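You operate a simulated robot arm through the tools that you are given. There is no shell and no other tool.

Carry out the task below with a simulated robot arm. There is one attempt and no reset: what you move stays moved.

## Task
Cool the bowl former, brush the fluff off its slide, then switch it off.
Fine: knob at OFF; brush only at 50 C or less; slide out; grey brush put back. Set down upright: short grey brush with pale base. What is to be rubbed or washed off counts as gone when no trace of it is left.
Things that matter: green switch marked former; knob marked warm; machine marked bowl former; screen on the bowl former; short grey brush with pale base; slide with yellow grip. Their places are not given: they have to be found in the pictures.

Only the result counts: the job must be done as asked and must still hold three seconds after the hand-in. Knocking over, shifting, dropping, spilling or breaking anything else fails it.

## Robot
A 6-joint arm with a two-finger parallel gripper, fixed in place. Base frame: the origin is on the floor under the middle of its stand, x ahead of it, y to its left, z up. Units: mm, degrees, N and s.
With the tool pointing down near the work surface it reaches from about 580 to 940 mm from the base axis. Its first joint turns from -149.0 to 149.0 degrees. Payload 3.43 kg.
Tool frame: the origin (TCP) lies between the finger pads and is the grasp point; the fingertips stand 34 mm ahead of it; z points along the fingers, y is the line along which they close. The gripper opens to 128 mm. The fingers are 24 mm wide and 12 mm thick; the gripper's body (48 by 130 mm) begins 96 mm behind the TCP.
Orientation is told as [roll, pitch, yaw] about the base's x, y, z axes, in that order, counted from this pose: with the fingers straight down and closing along the base's y, the tool's x points along the base's -x, its y along +y and its z along -z.

## Interface
- The arm moves only by the tool send_rows. Its arguments are lists of equal length, an entry for each row: "offset": the shift along the base's x, y, z in mm, a list of three; "angular": the turn, a rotation vector about the base's x, y, z in rad, a list of three; "gripper": the finger opening in mm, from 0 to 128. In form: {"offset": [[x, y, z], ...], "angular": [[ax, ay, az], ...], "gripper": [gripper, ...]}. A call has 1 to 20 rows; each row shifts and turns the commanded pose from where the row before left it. Rows are played at 5 a second. More than 50 mm and 8.6 degrees between two rows, or a gripper value outside its range, and nothing of the call is played. A pose out of reach is approached as far as the arm can. The call stops where the force on the tool passes 40 N (or 10 N more than at its start, if that is more) or the arm is blocked; 0.2 s more then pass. Each finger travels about 108 mm/s and halts on what it meets, pressing with about 26 N; the grip force reading is that of the motor and also rises with nothing between the fingers. The clock runs only during rows and for 0.2 s after the last one: add rows that do not move to give the fingers time. It gives the time, the measured TCP pose, the force on the tool (base axes), the opening and the grip force at its end, in the units of the frame above (readings bear some noise), with the torque about the TCP (base axes, N m) and any sound that the robot's microphone picked up, and new pictures: "pictures" is both (left out), scene, wrist or none.
- Cameras (640 x 400 px; columns grow to the right, rows downward): "scene" is fixed at [51.8, 650.2, 1557.1]; the picture's right is [-0.09, -1.00, 0.00], its down [-0.93, 0.09, -0.35] and it looks along [0.35, -0.03, -0.94] (base axes); focal length 340 px, centre (320, 200). "wrist" rides on the gripper at [76, -11, -160] in the tool frame; the picture's right is [0.15, 0.99, 0.00], its down [-0.88, 0.13, -0.46] and it looks along [-0.45, 0.07, 0.89] (tool axes); focal length 234 px, centre (320, 200).
- raise_lower(by): slides the trunk up (or, below 0, down) by that many mm; the arm rides with it, the base frame stays. It gives what a move gives, with no picture.
- point_at(camera, pixels): there is no depth. For up to 12 entries [column, row, z] of the newest picture of that camera ("zoom" is the newest enlarged one), the place [x, y] in the base frame at which the ray of that pixel passes the height z, good to about 2 mm. No time passes.
- enlarge(camera, box): a new picture of the part [left, top, right, bottom] of that camera's present view, enlarged. No time passes.
- job_done(): hands the job in; it is judged then, once.

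Leave the gripper open and the arm clear of the work at the hand-in unless told otherwise.

The tools are called after "Call:" as a command line: name --argument value ..., lists and objects as JSON in quotes. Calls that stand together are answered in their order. send_rows: Moves the arm, as the interface text tells. Its arguments: {"type":"object","properties":{"offset":{"type":"array"},"angular":{"type":"array"},"gripper":{"type":"array"},"pictures":{"type":"string","enum":["both","scene","wrist","none"]}},"required":["offset","angular","gripper"]} The other tools are called the same way: raise_lower (by) moves the trunk up or down; point_at (camera, pixels) gives the place at which the rays of pixels pass given heights; enlarge (camera, box) takes an enlarged picture of a part of a camera's view; job_done () hands the job in.

At the start:

```text
time: 0.0
eef_pos: [314.6, 503.2, 1177.6]
tcp_rot: [0.0, 0.1, -0.1]
force: [0.4, -0.4, -0.4]
torque: [0.02, 0.0, 0.01]
grip_width: 128.3
gripper_force: 0.1
trunk travel left (down, up): [-675.0, 35.0]
```

scene: 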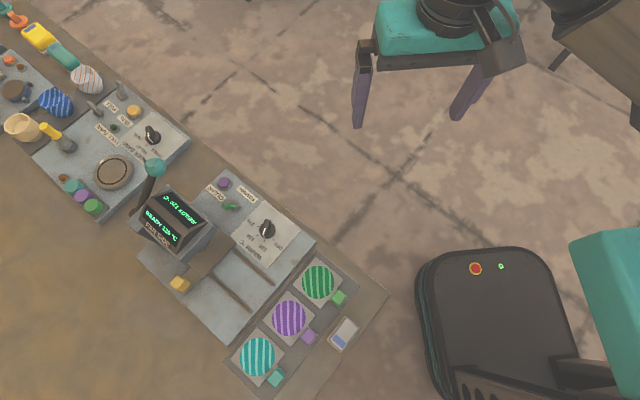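
wrist: 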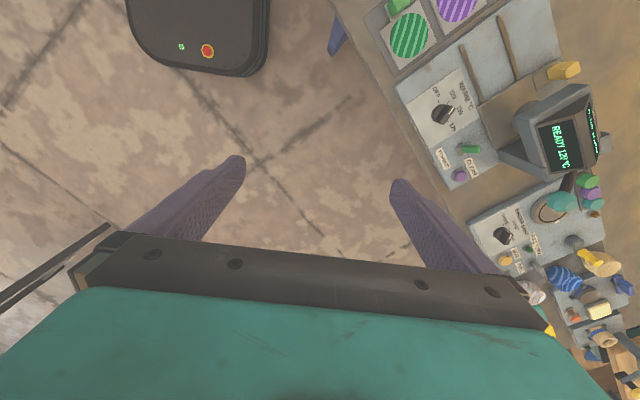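

I see the bench at the left of the scene picture, with a machine, a screen reading "READY 120 °C" and knobs. I'll enlarge several parts to look closer.

Call:
enlarge --camera "scene" --box '[120, 150, 320, 350]'

Call:
enlarge --camera "scene" --box '[190, 160, 310, 260]'

Call:
enlarge --camera "scene" --box '[0, 0, 200, 220]'

Call:
enlarge --camera "scene" --box '[220, 240, 400, 400]'

```text
2.00 times, centred on (220, 250) of scene
```

zoom: 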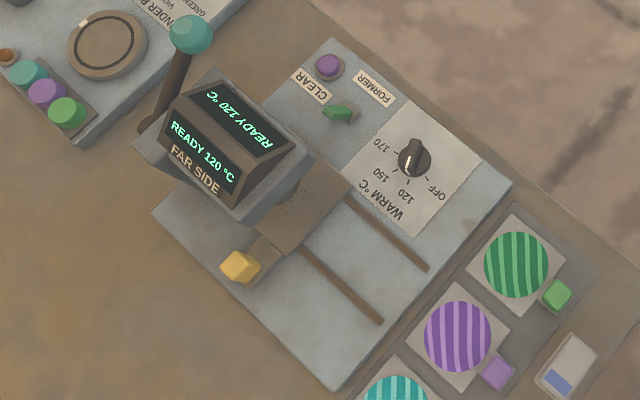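

```text
4.00 times, centred on (250, 210) of scene
```

zoom: 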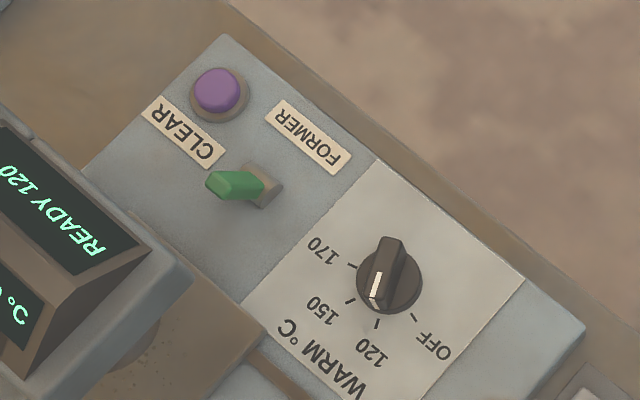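

```text
1.82 times, centred on (100, 110) of scene
```

zoom: 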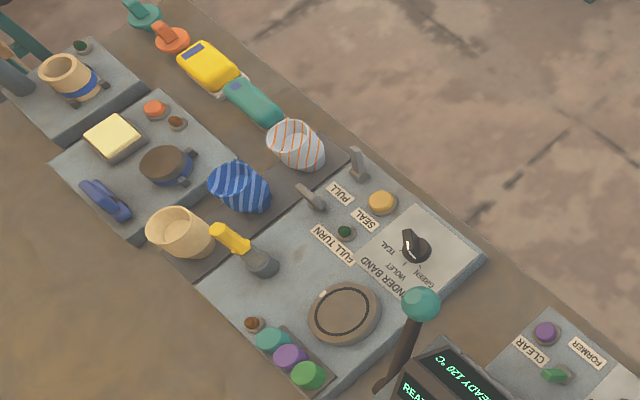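

```text
2.50 times, centred on (310, 320) of scene
```

zoom: 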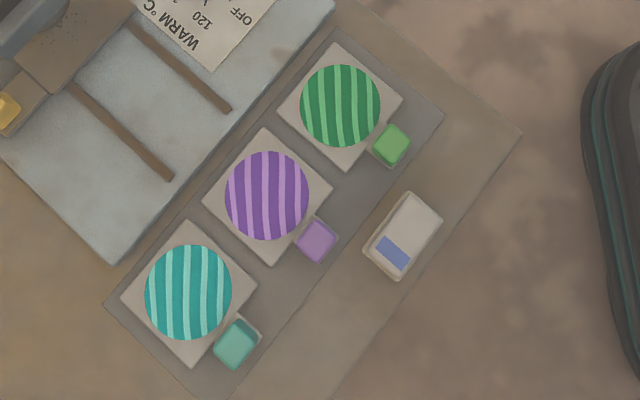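

The knob points between 120 and 150 or so. I need to find the grey brush. I'll enlarge the far left part of the scene and the right part of the wrist picture.

Call:
enlarge --camera "wrist" --box '[460, 160, 640, 280]'

Call:
enlarge --camera "wrist" --box '[520, 230, 640, 400]'

Call:
enlarge --camera "wrist" --box '[380, 0, 640, 200]'

Call:
enlarge --camera "scene" --box '[0, 0, 120, 120]'

Call:
enlarge --camera "scene" --box '[0, 80, 120, 220]'

```text
3.33 times, centred on (550, 220) of wrist
```

zoom: 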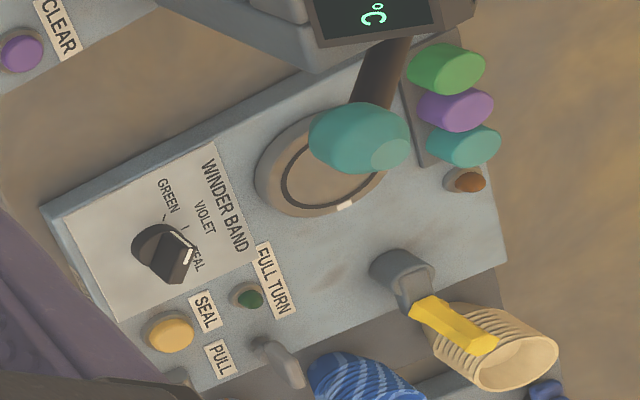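

```text
2.35 times, centred on (580, 315) of wrist
```

zoom: 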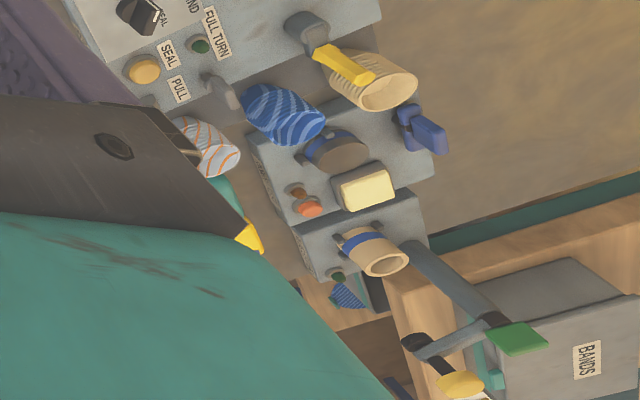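

```text
2.00 times, centred on (510, 100) of wrist
```

zoom: 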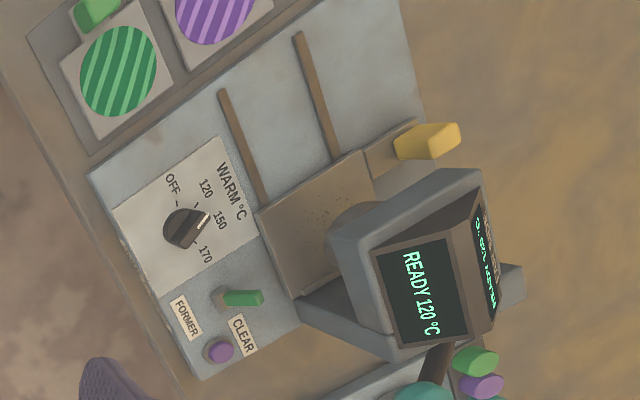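

```text
3.33 times, centred on (60, 60) of scene
```

zoom: 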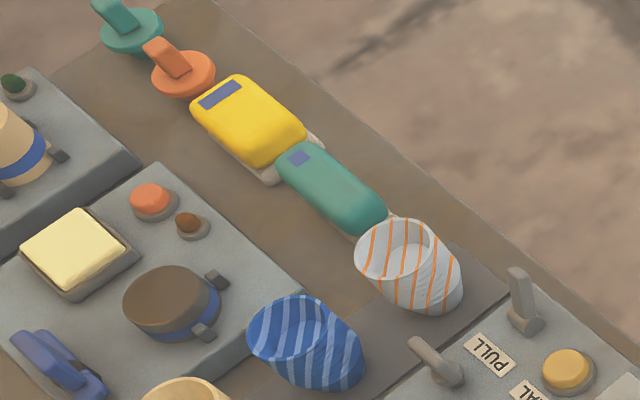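

```text
2.86 times, centred on (60, 150) of scene
```

zoom: 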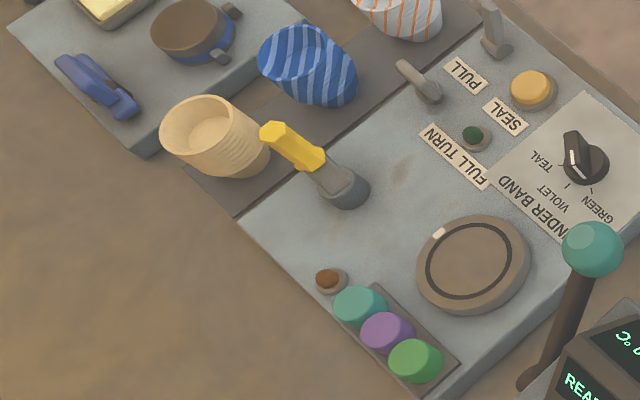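

The grey thing with a blue mark on a pale base at scene (343,335) matches the style of the yellow and teal brushes, so it is the short grey brush. To find the heights I'll compare rays of the same points from both cameras.

Call:
point_at --camera "scene" --pixels '[[301, 231, 700], [301, 231, 800], [301, 231, 900], [266, 200, 700], [266, 200, 800], [266, 200, 900], [343, 335, 700], [343, 335, 800], [343, 335, 900], [388, 292, 700], [388, 292, 800], [388, 292, 900]]'

Call:
point_at --camera "wrist" --pixels '[[406, 104, 700], [406, 104, 800], [406, 104, 900], [429, 144, 700], [429, 144, 800], [429, 144, 900]]'

```text
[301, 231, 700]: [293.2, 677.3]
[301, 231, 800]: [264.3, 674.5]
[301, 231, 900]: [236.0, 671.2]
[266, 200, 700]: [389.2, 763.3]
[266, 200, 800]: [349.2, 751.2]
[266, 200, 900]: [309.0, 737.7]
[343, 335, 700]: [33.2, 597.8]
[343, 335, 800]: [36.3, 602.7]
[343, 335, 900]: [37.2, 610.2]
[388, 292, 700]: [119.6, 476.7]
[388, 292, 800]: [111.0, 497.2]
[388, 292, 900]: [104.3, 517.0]
```

```text
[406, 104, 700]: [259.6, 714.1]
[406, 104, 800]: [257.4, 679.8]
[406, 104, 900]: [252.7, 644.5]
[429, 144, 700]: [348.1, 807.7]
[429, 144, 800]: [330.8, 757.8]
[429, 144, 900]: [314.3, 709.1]
```

The panel's top lies at about z = 820. I'll read places of the main features at that height and the bench edge at lower heights.

Call:
point_at --camera "scene" --pixels '[[267, 229, 830], [231, 206, 830], [225, 183, 830], [180, 283, 840], [205, 258, 830], [250, 311, 820], [274, 285, 820], [228, 170, 815], [315, 243, 815], [226, 341, 815], [138, 256, 815], [155, 167, 1000]]'

Call:
point_at --camera "wrist" --pixels '[[443, 114, 830], [470, 149, 830], [460, 175, 830], [567, 70, 840], [508, 104, 820], [476, 100, 820], [512, 42, 820], [399, 85, 815], [560, 200, 1000]]'

```text
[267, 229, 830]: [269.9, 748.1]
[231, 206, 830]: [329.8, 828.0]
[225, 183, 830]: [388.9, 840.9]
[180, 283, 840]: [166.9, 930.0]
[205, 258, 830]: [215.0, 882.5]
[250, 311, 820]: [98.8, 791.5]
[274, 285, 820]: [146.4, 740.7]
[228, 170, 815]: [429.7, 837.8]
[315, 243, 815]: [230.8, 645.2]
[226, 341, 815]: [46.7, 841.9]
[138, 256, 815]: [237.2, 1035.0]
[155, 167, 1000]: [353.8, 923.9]
```

```text
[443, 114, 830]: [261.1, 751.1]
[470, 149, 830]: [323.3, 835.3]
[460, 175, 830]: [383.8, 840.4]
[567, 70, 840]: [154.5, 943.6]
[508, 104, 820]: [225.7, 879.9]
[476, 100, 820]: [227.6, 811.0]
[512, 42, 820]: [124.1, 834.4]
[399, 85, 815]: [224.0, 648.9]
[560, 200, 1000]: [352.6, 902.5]
```

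Machine axes come out at about 44° to the base x axis; knob near (266,749), switch near (327,831), yellow grip near (160,937), brush near (36,603). I'll move the open gripper high over the machine to look from nearer with the wrist camera.

Call:
send_rows --offset '[[-29, 35, 0], [-29, 35, 0], [-29, 35, 0], [-29, 35, 0], [-29, 35, 0], [-29, 35, 0], [0, 0, 0]]' --angular '[[0, 0, 0], [0, 0, 0], [0, 0, 0], [0, 0, 0], [0, 0, 0], [0, 0, 0], [0, 0, 0]]' --gripper '[128, 128, 128, 128, 128, 128, 128]'

```text
time: 1.6
eef_pos: [140.0, 714.4, 1178.8]
tcp_rot: [0.0, -0.1, -0.1]
force: [-0.1, 0.1, 0.4]
torque: [-0.03, 0.0, 0.01]
grip_width: 128.2
gripper_force: 0.1
trunk travel left (down, up): [-675.0, 35.0]
```

scene: 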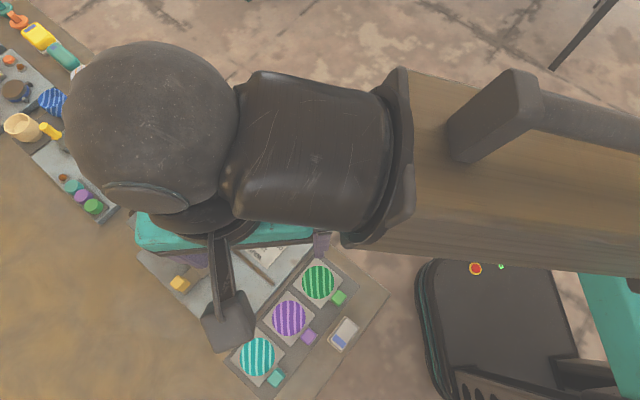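
wrist: 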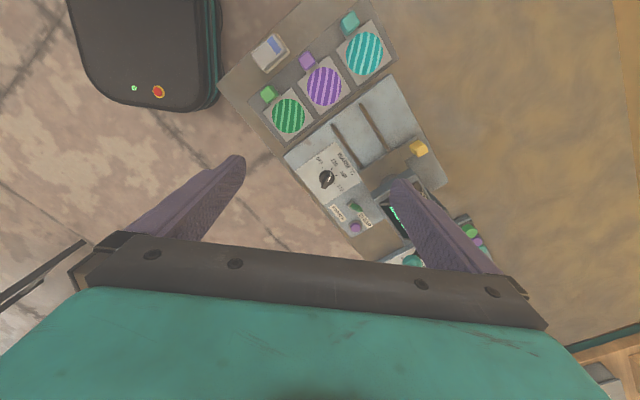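

The wrist view now shows the whole machine and the brush at (270,53). I'll enlarge these regions.

Call:
enlarge --camera "wrist" --box '[280, 80, 450, 240]'

Call:
enlarge --camera "wrist" --box '[300, 150, 360, 210]'

Call:
enlarge --camera "wrist" --box '[230, 10, 330, 90]'

```text
2.50 times, centred on (365, 160) of wrist
```

zoom: 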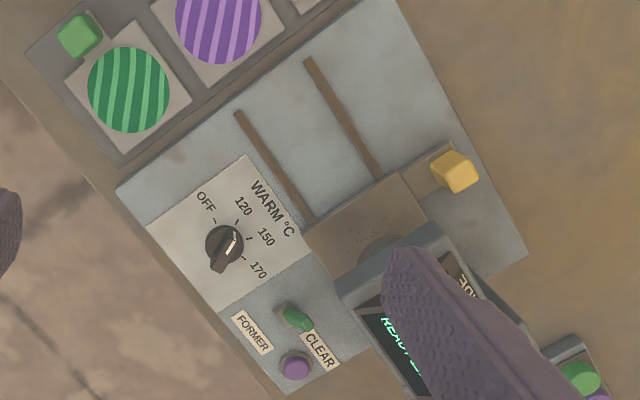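

```text
6.67 times, centred on (330, 180) of wrist
```

zoom: 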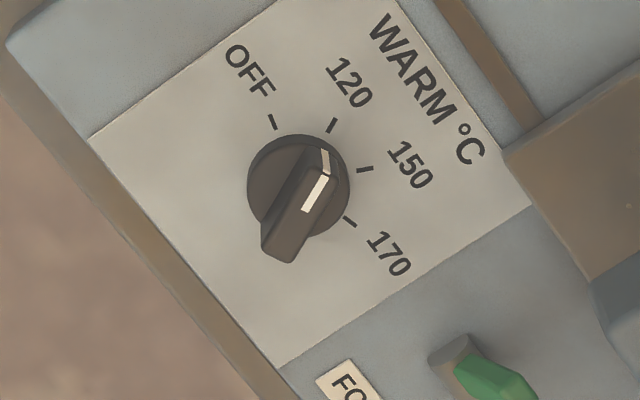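

```text
5.00 times, centred on (280, 50) of wrist
```

zoom: 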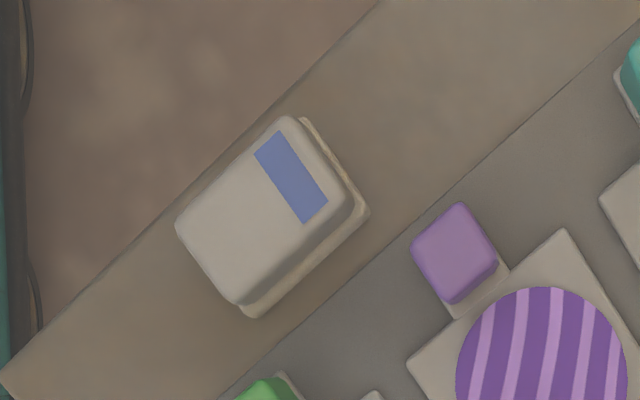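

The knob's bar points at the 120 tick; OFF is about 50° counter-clockwise seen from above. Now I'll check the height and place of the screen head, so that the gripper clears it, by comparing rays with the older scene readings (scene view is blocked now, so only wrist rays), and also knob, ticks and brush places.

Call:
point_at --camera "wrist" --pixels '[[371, 194, 900], [371, 194, 1000], [413, 169, 900], [413, 169, 1000], [326.7, 177.5, 820], [324.7, 168.6, 820], [336.7, 176, 820], [322.8, 168.2, 820], [331.6, 168.6, 820], [334.5, 183.2, 820], [277, 58, 800], [268, 48, 830]]'

Call:
enlarge --camera "scene" --box '[120, 220, 400, 400]'

```text
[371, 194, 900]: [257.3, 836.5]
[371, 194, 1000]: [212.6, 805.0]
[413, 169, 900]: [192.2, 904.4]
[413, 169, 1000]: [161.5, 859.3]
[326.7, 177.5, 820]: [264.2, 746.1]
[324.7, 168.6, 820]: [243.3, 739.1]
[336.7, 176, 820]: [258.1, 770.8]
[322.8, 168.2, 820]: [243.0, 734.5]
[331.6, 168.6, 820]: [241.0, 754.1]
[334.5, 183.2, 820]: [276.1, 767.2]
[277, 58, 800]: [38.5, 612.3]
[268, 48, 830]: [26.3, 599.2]
```

```text
2.22 times, centred on (260, 310) of scene
```

zoom: 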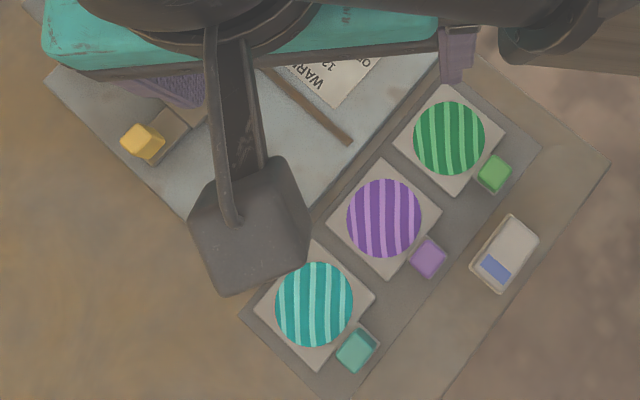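

Knob centre comes out at about (264.5, 747), with OFF at direction ~209° and 120 at ~159°. Now the scene rays for the head corners and the brush.

Call:
point_at --camera "scene" --pixels '[[213.5, 225, 900], [213.5, 225, 1000], [180, 260, 900], [180, 260, 1000], [142, 207, 1000], [166, 184, 1000], [343, 335, 810], [155, 167, 1050], [155, 167, 1100], [147, 205, 850]]'

Call:
point_at --camera "wrist" --pixels '[[270, 52, 780], [270, 52, 800], [270, 52, 830], [411, 262, 1000], [411, 262, 1050]]'

```text
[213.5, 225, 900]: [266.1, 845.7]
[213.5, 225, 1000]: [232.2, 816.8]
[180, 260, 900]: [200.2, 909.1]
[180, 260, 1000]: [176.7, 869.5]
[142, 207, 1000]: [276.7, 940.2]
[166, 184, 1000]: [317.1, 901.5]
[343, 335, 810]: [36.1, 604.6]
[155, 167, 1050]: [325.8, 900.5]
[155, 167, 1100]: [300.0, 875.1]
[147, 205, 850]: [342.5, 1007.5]
```

```text
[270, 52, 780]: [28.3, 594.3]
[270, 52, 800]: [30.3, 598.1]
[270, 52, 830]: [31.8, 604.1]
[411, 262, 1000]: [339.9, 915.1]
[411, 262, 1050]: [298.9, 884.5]
```

The head's near corner lies around (275,855) with its lower edge near z≈860 and its lever ball near z≈1030, so the knob's gripping pose stays clear. Next I lower the trunk by 200 mm so that the arm works at a better height; below the gripper there are only the low rails.

Call:
raise_lower --by -200

```text
time: 3.8
eef_pos: [140.8, 712.8, 977.8]
tcp_rot: [0.0, 0.1, -0.1]
force: [-0.1, 0.3, 1.1]
torque: [0.01, 0.01, -0.02]
grip_width: 128.1
gripper_force: 0.0
trunk travel left (down, up): [-475.0, 235.0]
```

Trunk lowered; TCP at z≈978. Now I move over the knob at (264.5,747) at z≈950, turning the tool by −21° so the fingers close across the bar, opening narrowed to 50 mm.

Call:
send_rows --offset '[[0, 0, 0], [31, 8.5, -5], [31, 8.5, -5], [31, 8.5, -5], [30.7, 8.7, -5], [0, 0, 0]]' --angular '[[0, 0, 0], [0, 0, -0.0916], [0, 0, -0.0916], [0, 0, -0.0916], [0, 0, -0.0916], [0, 0, 0]]' --gripper '[50, 50, 50, 50, 50, 50]'

```text
time: 5.2
eef_pos: [264.9, 748.3, 957.2]
tcp_rot: [-0.1, 0.0, -21.1]
force: [0.2, 0.2, 0.0]
torque: [0.01, 0.0, 0.02]
grip_width: 50.3
gripper_force: 0.1
trunk travel left (down, up): [-475.0, 235.0]
```

scene: 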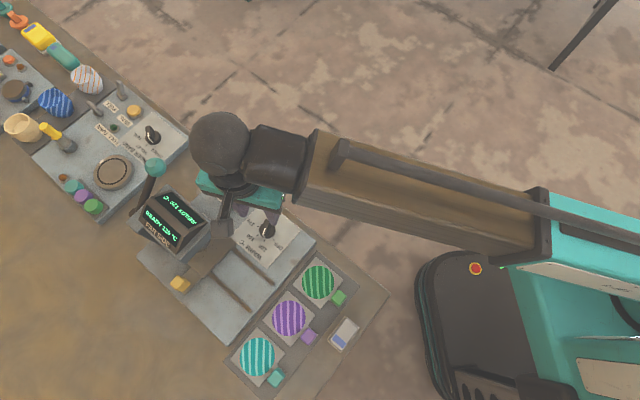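
wrist: 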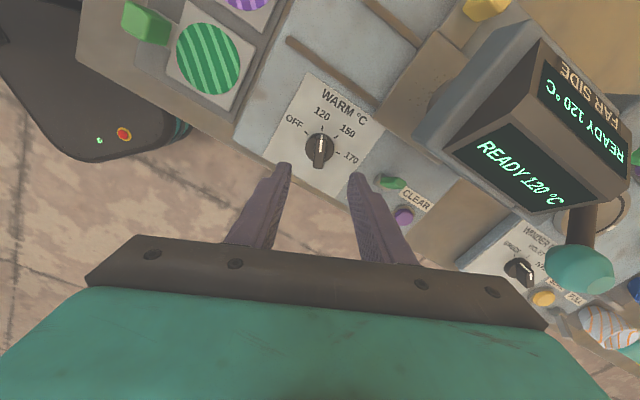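

The knob sits between the fingers in the wrist view at (320,150). I'll enlarge to check alignment.

Call:
enlarge --camera "wrist" --box '[260, 80, 400, 200]'

Call:
point_at --camera "wrist" --pixels '[[320, 148, 820], [320, 138, 830], [320, 163, 840], [304, 131, 820], [322, 125, 820], [338, 134, 820], [339, 153, 820]]'

```text
3.33 times, centred on (330, 140) of wrist
```

zoom: 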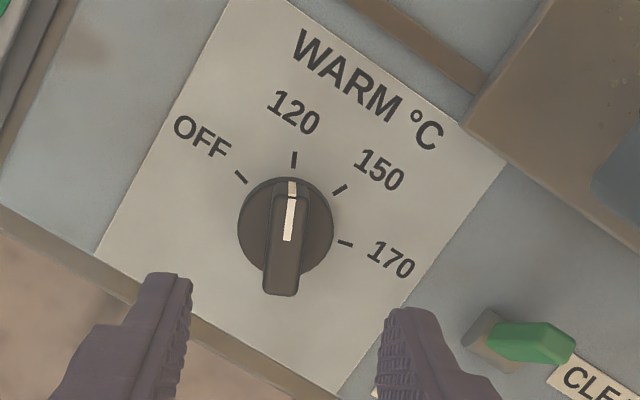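

```text
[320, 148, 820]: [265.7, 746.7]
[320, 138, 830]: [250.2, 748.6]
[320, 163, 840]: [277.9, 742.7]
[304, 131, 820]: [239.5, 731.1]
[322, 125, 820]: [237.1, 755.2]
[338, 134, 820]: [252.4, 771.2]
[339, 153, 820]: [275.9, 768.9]
```

I'll read the ticks more exactly from the enlarged picture.

Call:
point_at --camera "zoom" --pixels '[[241, 177, 820], [294, 160, 820], [340, 190, 820], [345, 243, 820], [286, 232, 825], [292, 190, 845], [282, 285, 845], [227, 0, 820], [96, 256, 820], [505, 167, 820]]'

```text
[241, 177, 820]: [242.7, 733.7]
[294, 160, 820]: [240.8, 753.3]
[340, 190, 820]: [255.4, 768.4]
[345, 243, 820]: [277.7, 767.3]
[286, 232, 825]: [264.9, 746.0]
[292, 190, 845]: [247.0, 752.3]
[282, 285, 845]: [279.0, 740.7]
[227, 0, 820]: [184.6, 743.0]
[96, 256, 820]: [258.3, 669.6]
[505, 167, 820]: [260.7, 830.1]
```

Tick spacing is 50°; the bar lies at 160°, OFF at 210°; the bar centre is near (264,746). I descend with the fingers open 50 mm around the bar to TCP z≈872 (fingertips ≈838), with a small yaw and position correction.

Call:
send_rows --offset '[[0, -1, -20], [-0.5, 0, -20], [0, 0, -20], [0, 0, -15], [0, 0, -10], [0, 0, 0]]' --angular '[[0, 0, 0.017], [0, 0, 0], [0, 0, 0], [0, 0, 0], [0, 0, 0], [0, 0, 0]]' --gripper '[50, 50, 50, 50, 50, 50]'

Call:
enlarge --camera "wrist" --box '[240, 100, 420, 240]'

```text
time: 6.6
eef_pos: [265.1, 746.6, 872.9]
tcp_rot: [0.0, -0.1, -19.9]
force: [0.1, -0.2, 0.5]
torque: [-0.02, -0.03, -0.02]
grip_width: 50.1
gripper_force: 0.1
trunk travel left (down, up): [-475.0, 235.0]
```

scene: 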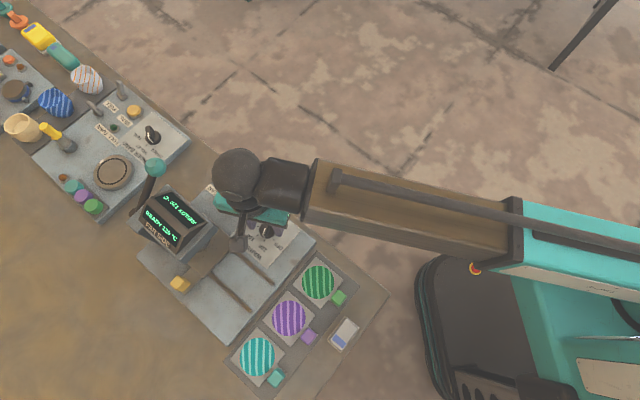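
wrist: 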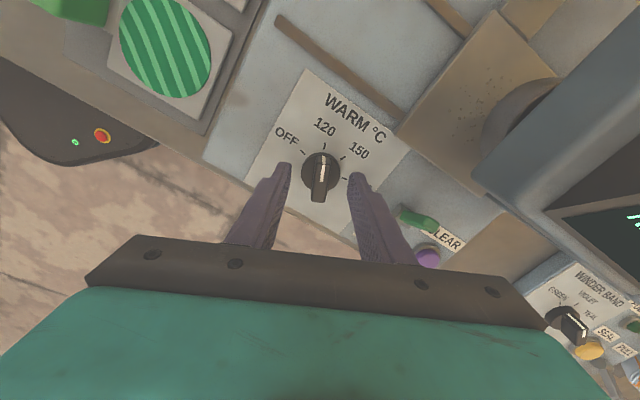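

```text
2.86 times, centred on (330, 170) of wrist
```

zoom: 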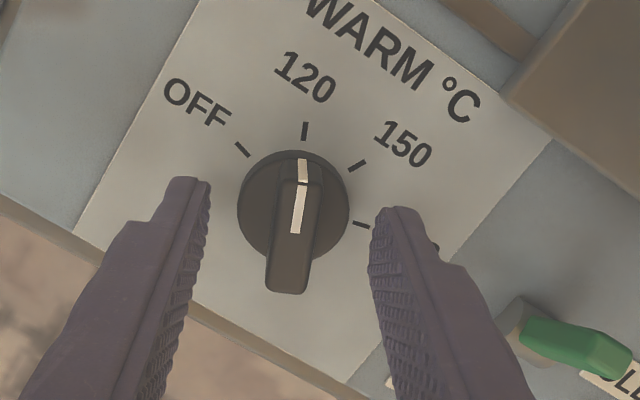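

The fingertips straddle the bar. I go down 7 mm more and close gently on the bar.

Call:
send_rows --offset '[[0, 0, -4], [0, 0, -3], [0, 0, 0]]' --angular '[[0, 0, 0], [0, 0, 0], [0, 0, 0]]' --gripper '[50, 50, 50]' --pictures "none"

Call:
send_rows --offset '[[0, 0, 0], [0, 0, 0], [0, 0, 0], [0, 0, 0]]' --angular '[[0, 0, 0], [0, 0, 0], [0, 0, 0], [0, 0, 0]]' --gripper '[20, 8, 4, 4]' --pictures "wrist"

Call:
enlarge --camera "wrist" --box '[240, 100, 420, 240]'

```text
time: 7.4
eef_pos: [263.7, 746.0, 865.3]
tcp_rot: [0.0, 0.0, -20.0]
force: [0.5, 1.0, 0.2]
torque: [-0.02, -0.01, 0.02]
grip_width: 49.9
gripper_force: 0.0
trunk travel left (down, up): [-475.0, 235.0]
```

```text
time: 8.4
eef_pos: [264.5, 746.3, 865.2]
tcp_rot: [0.0, 0.0, -19.9]
force: [2.1, 7.3, 0.9]
torque: [0.26, -0.09, -0.04]
grip_width: 35.5
gripper_force: 44.9
trunk travel left (down, up): [-475.0, 235.0]
```

wrist: 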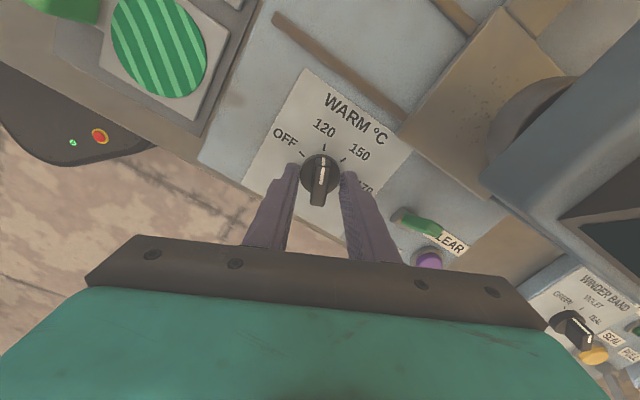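

```text
2.86 times, centred on (330, 170) of wrist
```

zoom: 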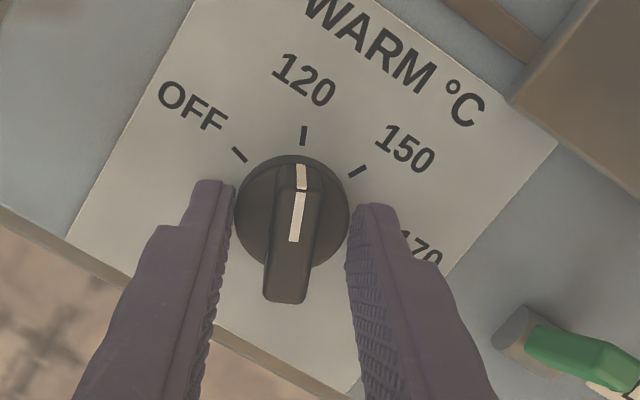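

The fingers closed on the round disc of the knob (35.5 mm), not on the bar. I reopen, rise 7 mm and close again on the bar.

Call:
send_rows --offset '[[0, 0, 0], [0, 0, 4], [0, 0, 3], [0, 0, 0], [0, 0, 0], [0, 0, 0], [0, 0, 0]]' --angular '[[0, 0, 0], [0, 0, 0], [0, 0, 0], [0, 0, 0], [0, 0, 0], [0, 0, 0], [0, 0, 0]]' --gripper '[45, 45, 45, 30, 20, 8, 6]' --pictures "wrist"

Call:
enlarge --camera "wrist" --box '[240, 100, 420, 240]'

```text
time: 10.0
eef_pos: [266.5, 746.7, 873.5]
tcp_rot: [0.2, 0.0, -20.0]
force: [2.4, 6.5, 2.3]
torque: [0.05, -0.02, 0.01]
grip_width: 12.7
gripper_force: 44.8
trunk travel left (down, up): [-475.0, 235.0]
```

wrist: 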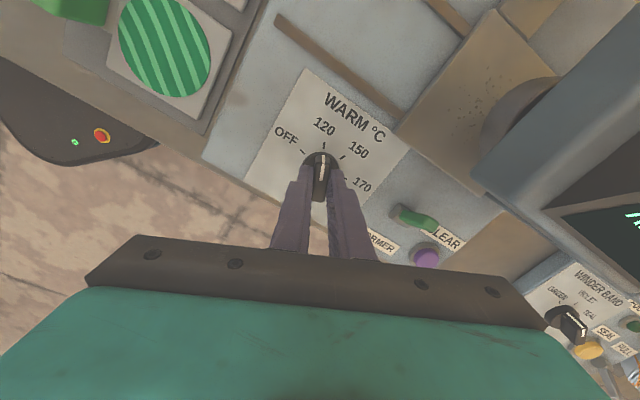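

```text
2.86 times, centred on (330, 170) of wrist
```

zoom: 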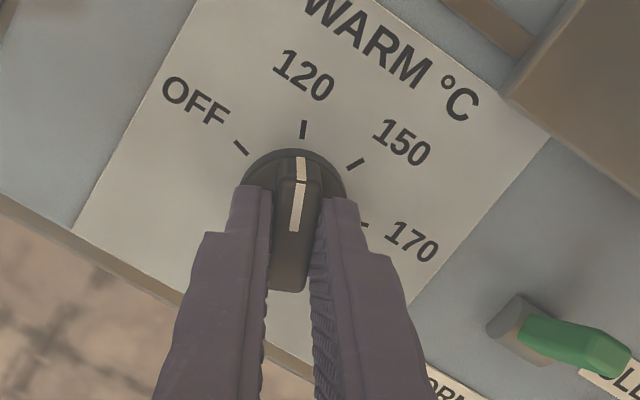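

The bar is now held at 12.7 mm. A small side force (+y) shows the knob centre is about 1 mm further in +y; I shift for that and turn +50° about z in seven rows towards OFF.

Call:
send_rows --offset '[[0.3, 0.8, 0], [0, 0, 0], [0, 0, 0], [0, 0, 0], [0, 0, 0], [0, 0, 0], [0, 0, 0], [0, 0, 0], [0, 0, 0]]' --angular '[[0, 0, 0], [0, 0, 0.1247], [0, 0, 0.1247], [0, 0, 0.1247], [0, 0, 0.1247], [0, 0, 0.1247], [0, 0, 0.1247], [0, 0, 0.1247], [0, 0, 0]]' --gripper '[6, 6, 6, 6, 6, 6, 6, 6, 6]' --pictures "both"

Call:
enlarge --camera "wrist" --box '[240, 100, 420, 240]'

Call:
enlarge --camera "scene" --box '[120, 170, 220, 270]'

```text
time: 12.0
eef_pos: [265.6, 747.2, 872.4]
tcp_rot: [0.0, -0.1, 30.0]
force: [3.3, 9.1, 6.3]
torque: [-0.16, 0.6, -0.06]
grip_width: 12.6
gripper_force: 44.6
trunk travel left (down, up): [-475.0, 235.0]
```

scene: 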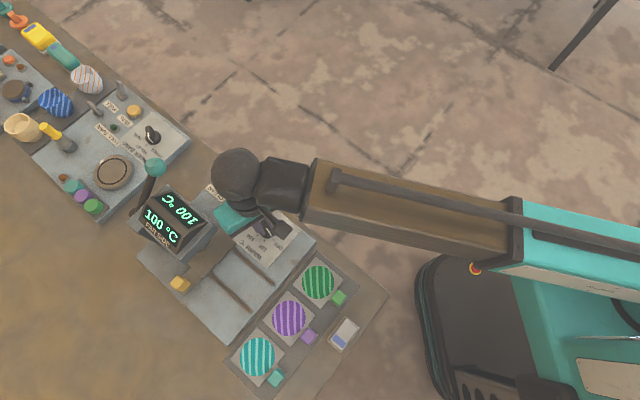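
wrist: 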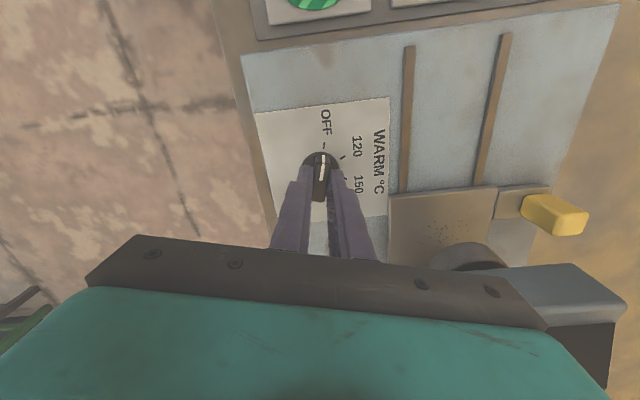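

```text
2.86 times, centred on (330, 170) of wrist
```

zoom: 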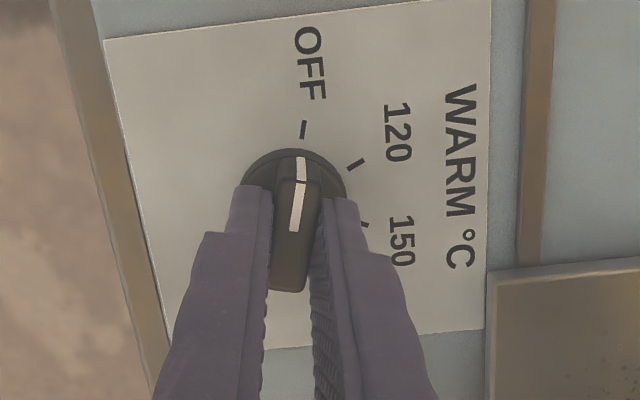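

```text
4.00 times, centred on (170, 220) of scene
```

zoom: 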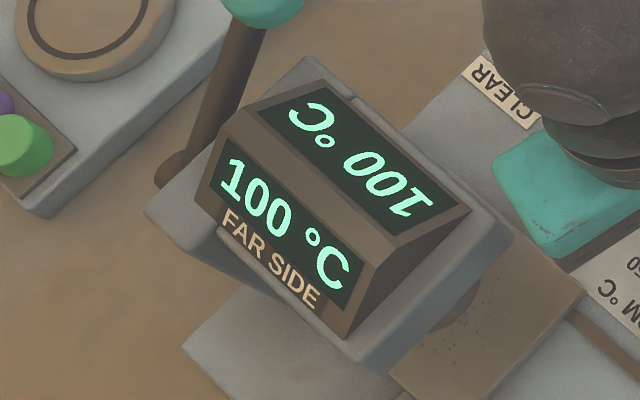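

The knob now points at OFF and the screen already reads 100 °C, so it is cooling. I open and rise clear, then check.

Call:
send_rows --offset '[[0, 0, 0], [0, 0, 0], [0, 0, 20], [0, 0, 40], [0, 0, 40], [0, 0, 0]]' --angular '[[0, 0, 0], [0, 0, 0], [0, 0, 0], [0, 0, 0], [0, 0, 0], [0, 0, 0]]' --gripper '[40, 45, 45, 45, 45, 45]'

Call:
enlarge --camera "wrist" --box '[260, 60, 440, 200]'

Call:
enlarge --camera "scene" --box '[120, 170, 220, 270]'

```text
time: 13.4
eef_pos: [265.4, 747.6, 972.2]
tcp_rot: [0.0, 0.0, 29.9]
force: [0.6, -0.5, -0.2]
torque: [-0.02, 0.01, -0.03]
grip_width: 45.1
gripper_force: 0.0
trunk travel left (down, up): [-475.0, 235.0]
```

scene: 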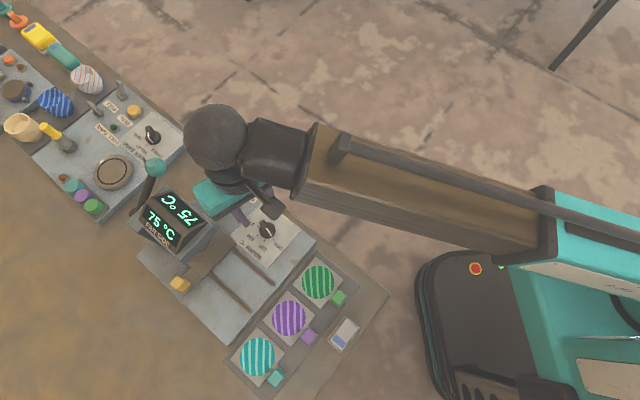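
wrist: 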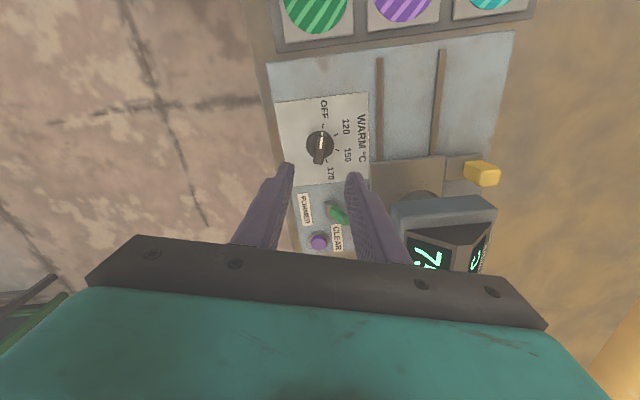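

```text
2.86 times, centred on (350, 130) of wrist
```

zoom: 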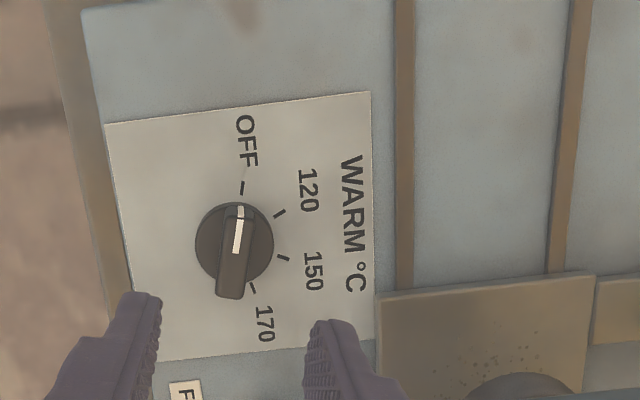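

```text
4.00 times, centred on (170, 220) of scene
```

zoom: 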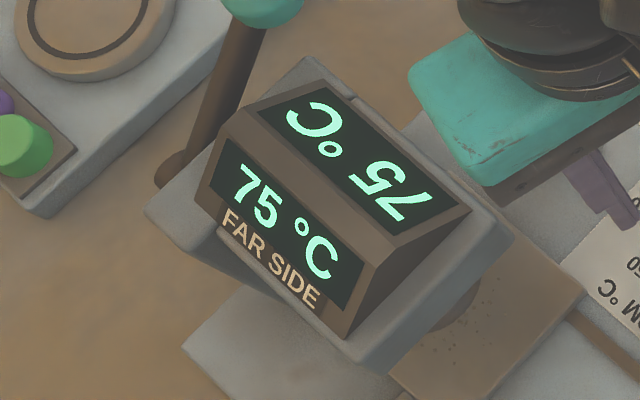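

The knob is at OFF; the screen reads 75 °C and falls. Now I locate the yellow grip and the slide more exactly from both cameras.

Call:
enlarge --camera "wrist" --box '[370, 130, 520, 230]'

Call:
enlarge --camera "scene" --box '[140, 220, 290, 350]'

Call:
point_at --camera "scene" --pixels '[[180, 283, 820], [180, 283, 840], [180, 283, 860], [180, 283, 880]]'

Call:
point_at --camera "wrist" --pixels '[[482, 172, 820], [482, 172, 840], [482, 172, 860], [482, 172, 880]]'

```text
4.00 times, centred on (445, 180) of wrist
```

zoom: 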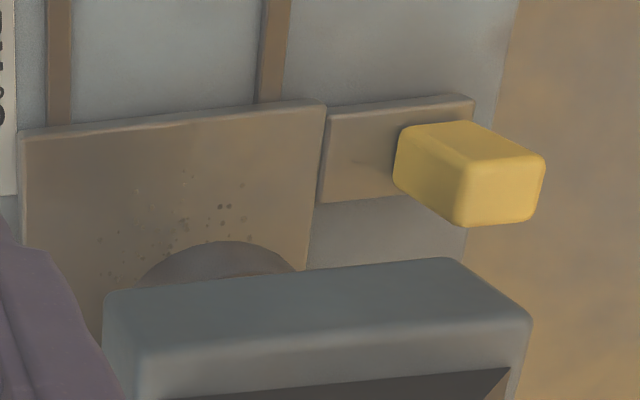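

```text
3.08 times, centred on (215, 285) of scene
```

zoom: 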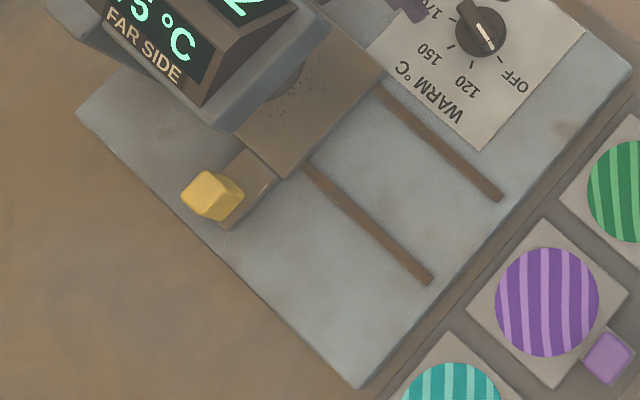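

```text
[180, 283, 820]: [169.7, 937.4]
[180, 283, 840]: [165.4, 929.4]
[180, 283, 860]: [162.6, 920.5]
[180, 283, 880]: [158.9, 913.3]
```

```text
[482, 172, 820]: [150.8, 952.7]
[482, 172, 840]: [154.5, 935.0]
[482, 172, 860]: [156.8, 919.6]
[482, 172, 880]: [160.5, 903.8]
```

The grip is a block roughly 45 mm tall. I compare rays for its top-face centre (scene (177.7,282.4), wrist (491.7,177)) and its foot, and the plate corners.

Call:
point_at --camera "scene" --pixels '[[177.7, 282.4, 860], [177.7, 282.4, 870], [177.7, 282.4, 880], [185.8, 284.4, 830], [185.8, 284.4, 840], [204, 277, 835], [236, 245, 835], [212, 298, 830], [249, 267, 830]]'

Call:
point_at --camera "wrist" --pixels '[[491.7, 177, 860], [491.7, 177, 870], [491.7, 177, 880], [473, 170, 830], [473, 170, 840], [446, 155, 835], [370, 163, 835], [483.5, 154, 835], [452, 154, 835]]'

```text
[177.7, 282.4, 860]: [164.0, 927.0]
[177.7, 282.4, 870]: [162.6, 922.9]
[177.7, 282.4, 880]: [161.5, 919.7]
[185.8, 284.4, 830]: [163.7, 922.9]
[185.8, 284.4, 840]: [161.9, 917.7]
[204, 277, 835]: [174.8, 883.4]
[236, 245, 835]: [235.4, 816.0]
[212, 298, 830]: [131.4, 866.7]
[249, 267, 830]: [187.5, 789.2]
```

```text
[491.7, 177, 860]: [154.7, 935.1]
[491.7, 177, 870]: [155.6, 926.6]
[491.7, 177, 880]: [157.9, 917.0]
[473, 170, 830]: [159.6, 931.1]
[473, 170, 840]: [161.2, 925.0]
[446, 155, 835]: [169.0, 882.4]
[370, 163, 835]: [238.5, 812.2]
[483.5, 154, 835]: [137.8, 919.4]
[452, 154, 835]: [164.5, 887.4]
```

The grip's top centre is near (160.5,919,880), the plate top near z=835. Now I triangulate the head's front corners to judge clearance for the gripper body.

Call:
point_at --camera "wrist" --pixels '[[475, 194.5, 860], [475, 194.5, 900], [475, 194.5, 940], [497.5, 210, 900], [497.5, 210, 940], [497.5, 210, 980], [391, 205, 860], [391, 205, 900]]'

Call:
point_at --camera "scene" --pixels '[[181.25, 263.75, 860], [181.25, 263.75, 900], [181.25, 263.75, 940], [218, 228, 860], [218, 228, 900], [218, 228, 940], [142.5, 207, 900], [142.5, 207, 940]]'

Call:
enlarge --camera "scene" --box '[130, 160, 230, 290]'

```text
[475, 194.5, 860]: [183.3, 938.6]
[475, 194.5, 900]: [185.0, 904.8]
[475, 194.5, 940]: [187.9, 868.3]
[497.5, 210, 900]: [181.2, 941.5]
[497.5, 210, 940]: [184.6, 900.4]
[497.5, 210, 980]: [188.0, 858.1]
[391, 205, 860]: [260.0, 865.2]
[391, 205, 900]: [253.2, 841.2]
```

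```text
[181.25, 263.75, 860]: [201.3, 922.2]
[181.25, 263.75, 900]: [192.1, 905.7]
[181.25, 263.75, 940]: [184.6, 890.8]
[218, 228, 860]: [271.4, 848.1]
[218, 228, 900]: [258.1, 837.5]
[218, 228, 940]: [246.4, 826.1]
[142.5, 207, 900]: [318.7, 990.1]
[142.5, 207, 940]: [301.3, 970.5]
```

```text
3.08 times, centred on (180, 225) of scene
```

zoom: 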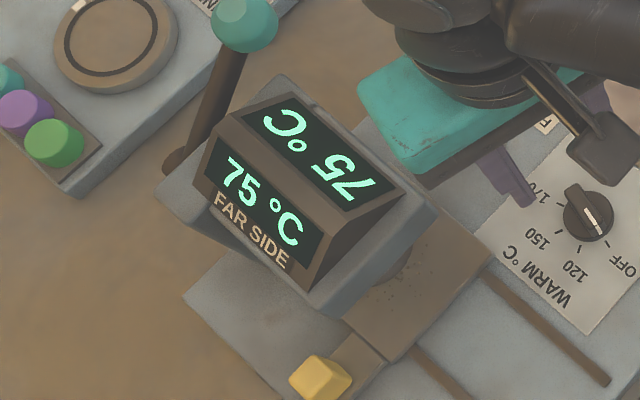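

The head's slab spans roughly u≥774 along the bench, z 900–940, with the screen above; the grip stands just beside it. I plan to straddle the grip with the fingers along the slide direction (yaw −45°), a bit to the outer side, keeping the body clear of the head. First I rise to z≈1060 and travel above (155,924) while turning.

Call:
send_rows --offset '[[0, 0, 44], [0, 0, 44], [-13.8, 22.1, 0], [-13.8, 22.1, 0], [-13.8, 22.1, 0], [-13.8, 22.1, 0], [-13.8, 22.1, 0], [-13.8, 22.1, 0], [-13.8, 22.1, 0], [-13.8, 22.0, 0], [0, 0, 0]]' --angular '[[0, 0, -0.1309], [0, 0, -0.1309], [0, 0, -0.1309], [0, 0, -0.1309], [0, 0, -0.1309], [0, 0, -0.1309], [0, 0, -0.1309], [0, 0, -0.1309], [0, 0, -0.1309], [0, 0, -0.1309], [0, 0, 0]]' --gripper '[45, 45, 45, 45, 45, 45, 45, 45, 45, 45, 45]'

Call:
enlarge --camera "scene" --box '[120, 160, 280, 300]'

Call:
enlarge --camera "wrist" --box '[220, 60, 420, 240]'

```text
time: 15.8
eef_pos: [143.2, 847.2, 1033.1]
tcp_rot: [0.0, 0.1, -45.1]
force: [0.3, 0.5, -0.2]
torque: [0.02, 0.03, -0.01]
grip_width: 45.1
gripper_force: 0.1
out of reach, approached as far as the arm can: row 6, 7, 8, 9, 10
trunk travel left (down, up): [-475.0, 235.0]
```

scene: 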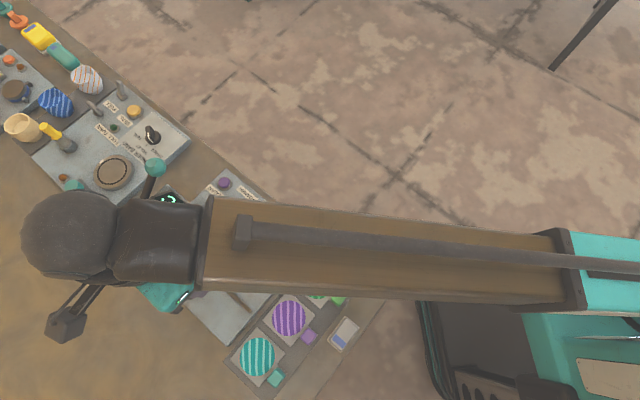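
wrist: 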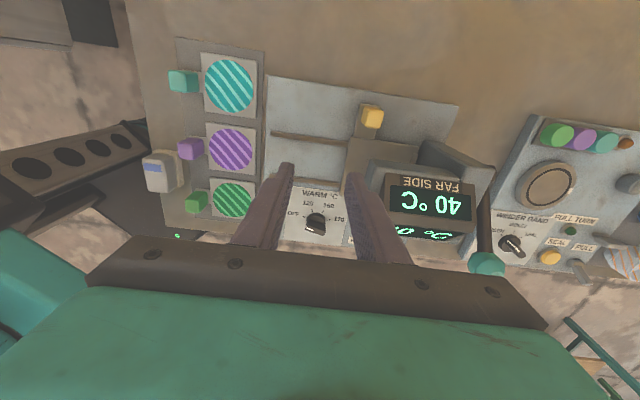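

```text
2.86 times, centred on (200, 230) of scene
```

zoom: 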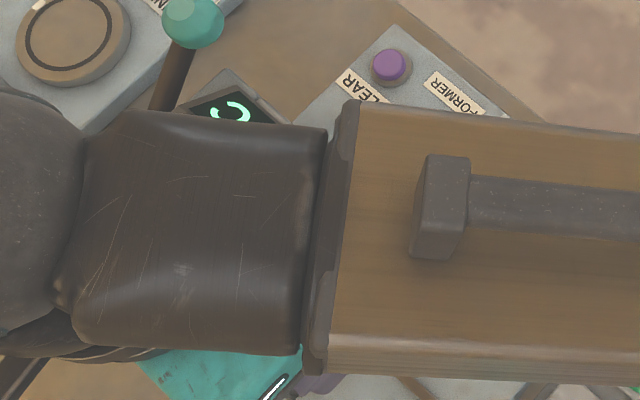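

```text
2.22 times, centred on (320, 150) of wrist
```

zoom: 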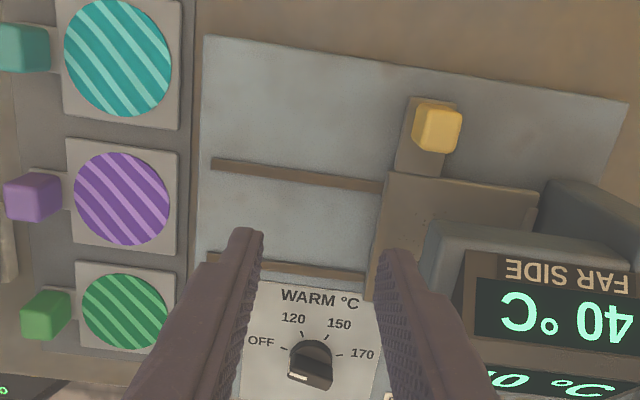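

The screen reads 40 °C (cool enough). The target was out of reach at this height: the arm is fully stretched because the trunk is low. I raise the trunk back by 200 mm, which puts the shoulder at a better level.

Call:
raise_lower --by 200

```text
time: 17.9
eef_pos: [142.8, 846.8, 1233.1]
tcp_rot: [0.1, 0.0, -45.0]
force: [0.3, 1.4, 0.1]
torque: [-0.05, 0.01, 0.02]
grip_width: 44.9
gripper_force: 0.0
trunk travel left (down, up): [-675.0, 35.0]
```

TCP at (142.8,846.8,1233). I go straight down here to z≈1000, clear of the head, and then look.

Call:
send_rows --offset '[[0, 0, -46.6], [0, 0, -46.6], [0, 0, -46.6], [0, 0, -46.6], [0, 0, -46.6], [0, 0, 0]]' --angular '[[0, 0, 0], [0, 0, 0], [0, 0, 0], [0, 0, 0], [0, 0, 0], [0, 0, 0]]' --gripper '[45, 45, 45, 45, 45, 45]'

Call:
enlarge --camera "wrist" --box '[220, 40, 520, 240]'

```text
time: 19.3
eef_pos: [143.0, 846.3, 1000.1]
tcp_rot: [0.1, 0.1, -45.1]
force: [0.0, -0.3, 0.9]
torque: [-0.03, 0.03, -0.01]
grip_width: 45.0
gripper_force: 0.0
trunk travel left (down, up): [-675.0, 35.0]
```

scene: 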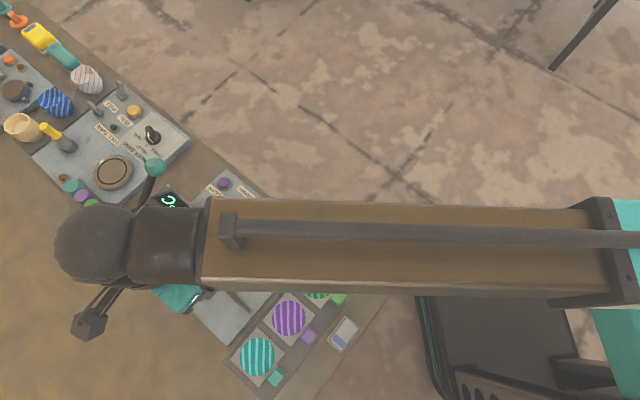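
wrist: 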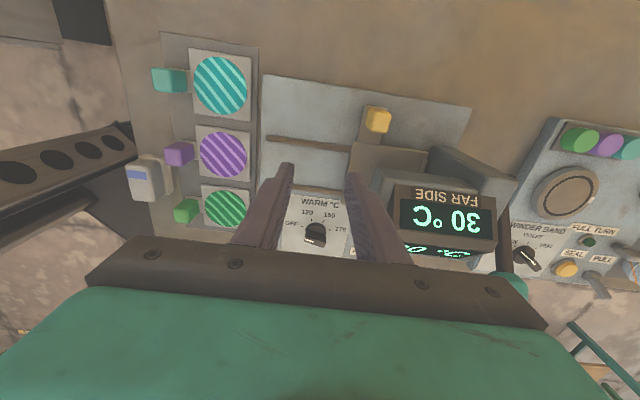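

```text
2.00 times, centred on (370, 140) of wrist
```

zoom: 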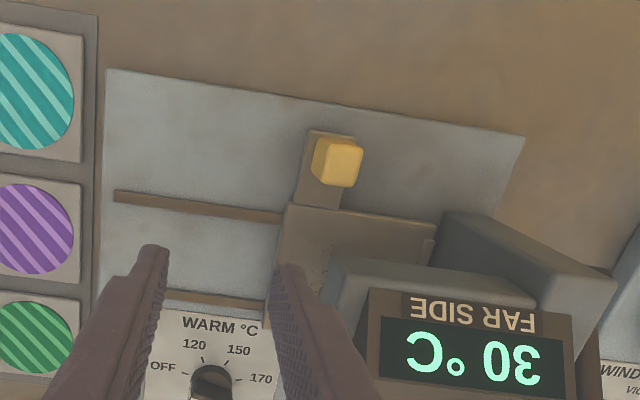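

The screen reads 30 °C. From this view I refine the grip's place.

Call:
point_at --camera "zoom" --pixels '[[343, 164, 880], [326, 160, 840], [308, 133, 835], [300, 205, 835], [286, 205, 835], [437, 224, 835], [312, 140, 880], [362, 145, 880], [350, 187, 880], [317, 183, 880]]'

Call:
enlarge --camera "wrist" --box '[340, 80, 430, 160]'

```text
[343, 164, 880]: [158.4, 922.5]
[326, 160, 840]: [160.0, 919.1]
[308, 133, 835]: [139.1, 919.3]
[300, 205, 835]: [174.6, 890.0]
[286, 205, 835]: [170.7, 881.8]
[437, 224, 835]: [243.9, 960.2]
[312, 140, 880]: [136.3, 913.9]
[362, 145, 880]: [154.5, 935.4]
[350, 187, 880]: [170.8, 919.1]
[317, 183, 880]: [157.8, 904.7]
```

```text
5.00 times, centred on (385, 120) of wrist
```

zoom: 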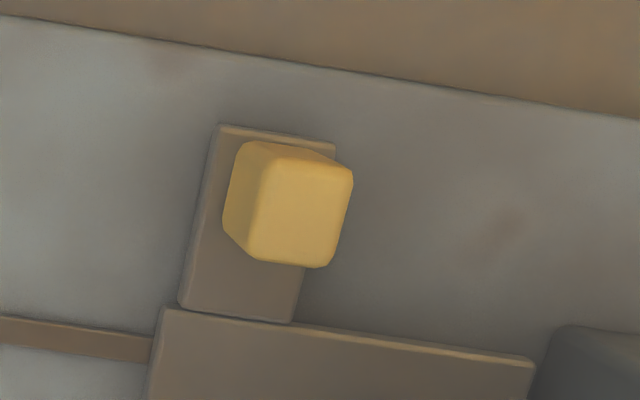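

Call:
point_at --camera "zoom" --pixels '[[302, 213, 870], [302, 213, 880], [270, 155, 878], [352, 178, 878], [325, 268, 878], [258, 258, 878], [218, 125, 835], [335, 145, 835], [180, 305, 835], [290, 320, 835], [165, 310, 838], [535, 362, 838]]'

```text
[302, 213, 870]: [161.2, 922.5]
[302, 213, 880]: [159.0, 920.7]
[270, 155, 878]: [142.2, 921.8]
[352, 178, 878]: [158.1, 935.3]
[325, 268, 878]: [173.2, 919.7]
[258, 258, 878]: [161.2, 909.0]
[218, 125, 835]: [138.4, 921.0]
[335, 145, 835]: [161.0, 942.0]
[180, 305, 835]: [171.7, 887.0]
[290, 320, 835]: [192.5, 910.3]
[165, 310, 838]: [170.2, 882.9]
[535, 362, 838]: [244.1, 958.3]
```

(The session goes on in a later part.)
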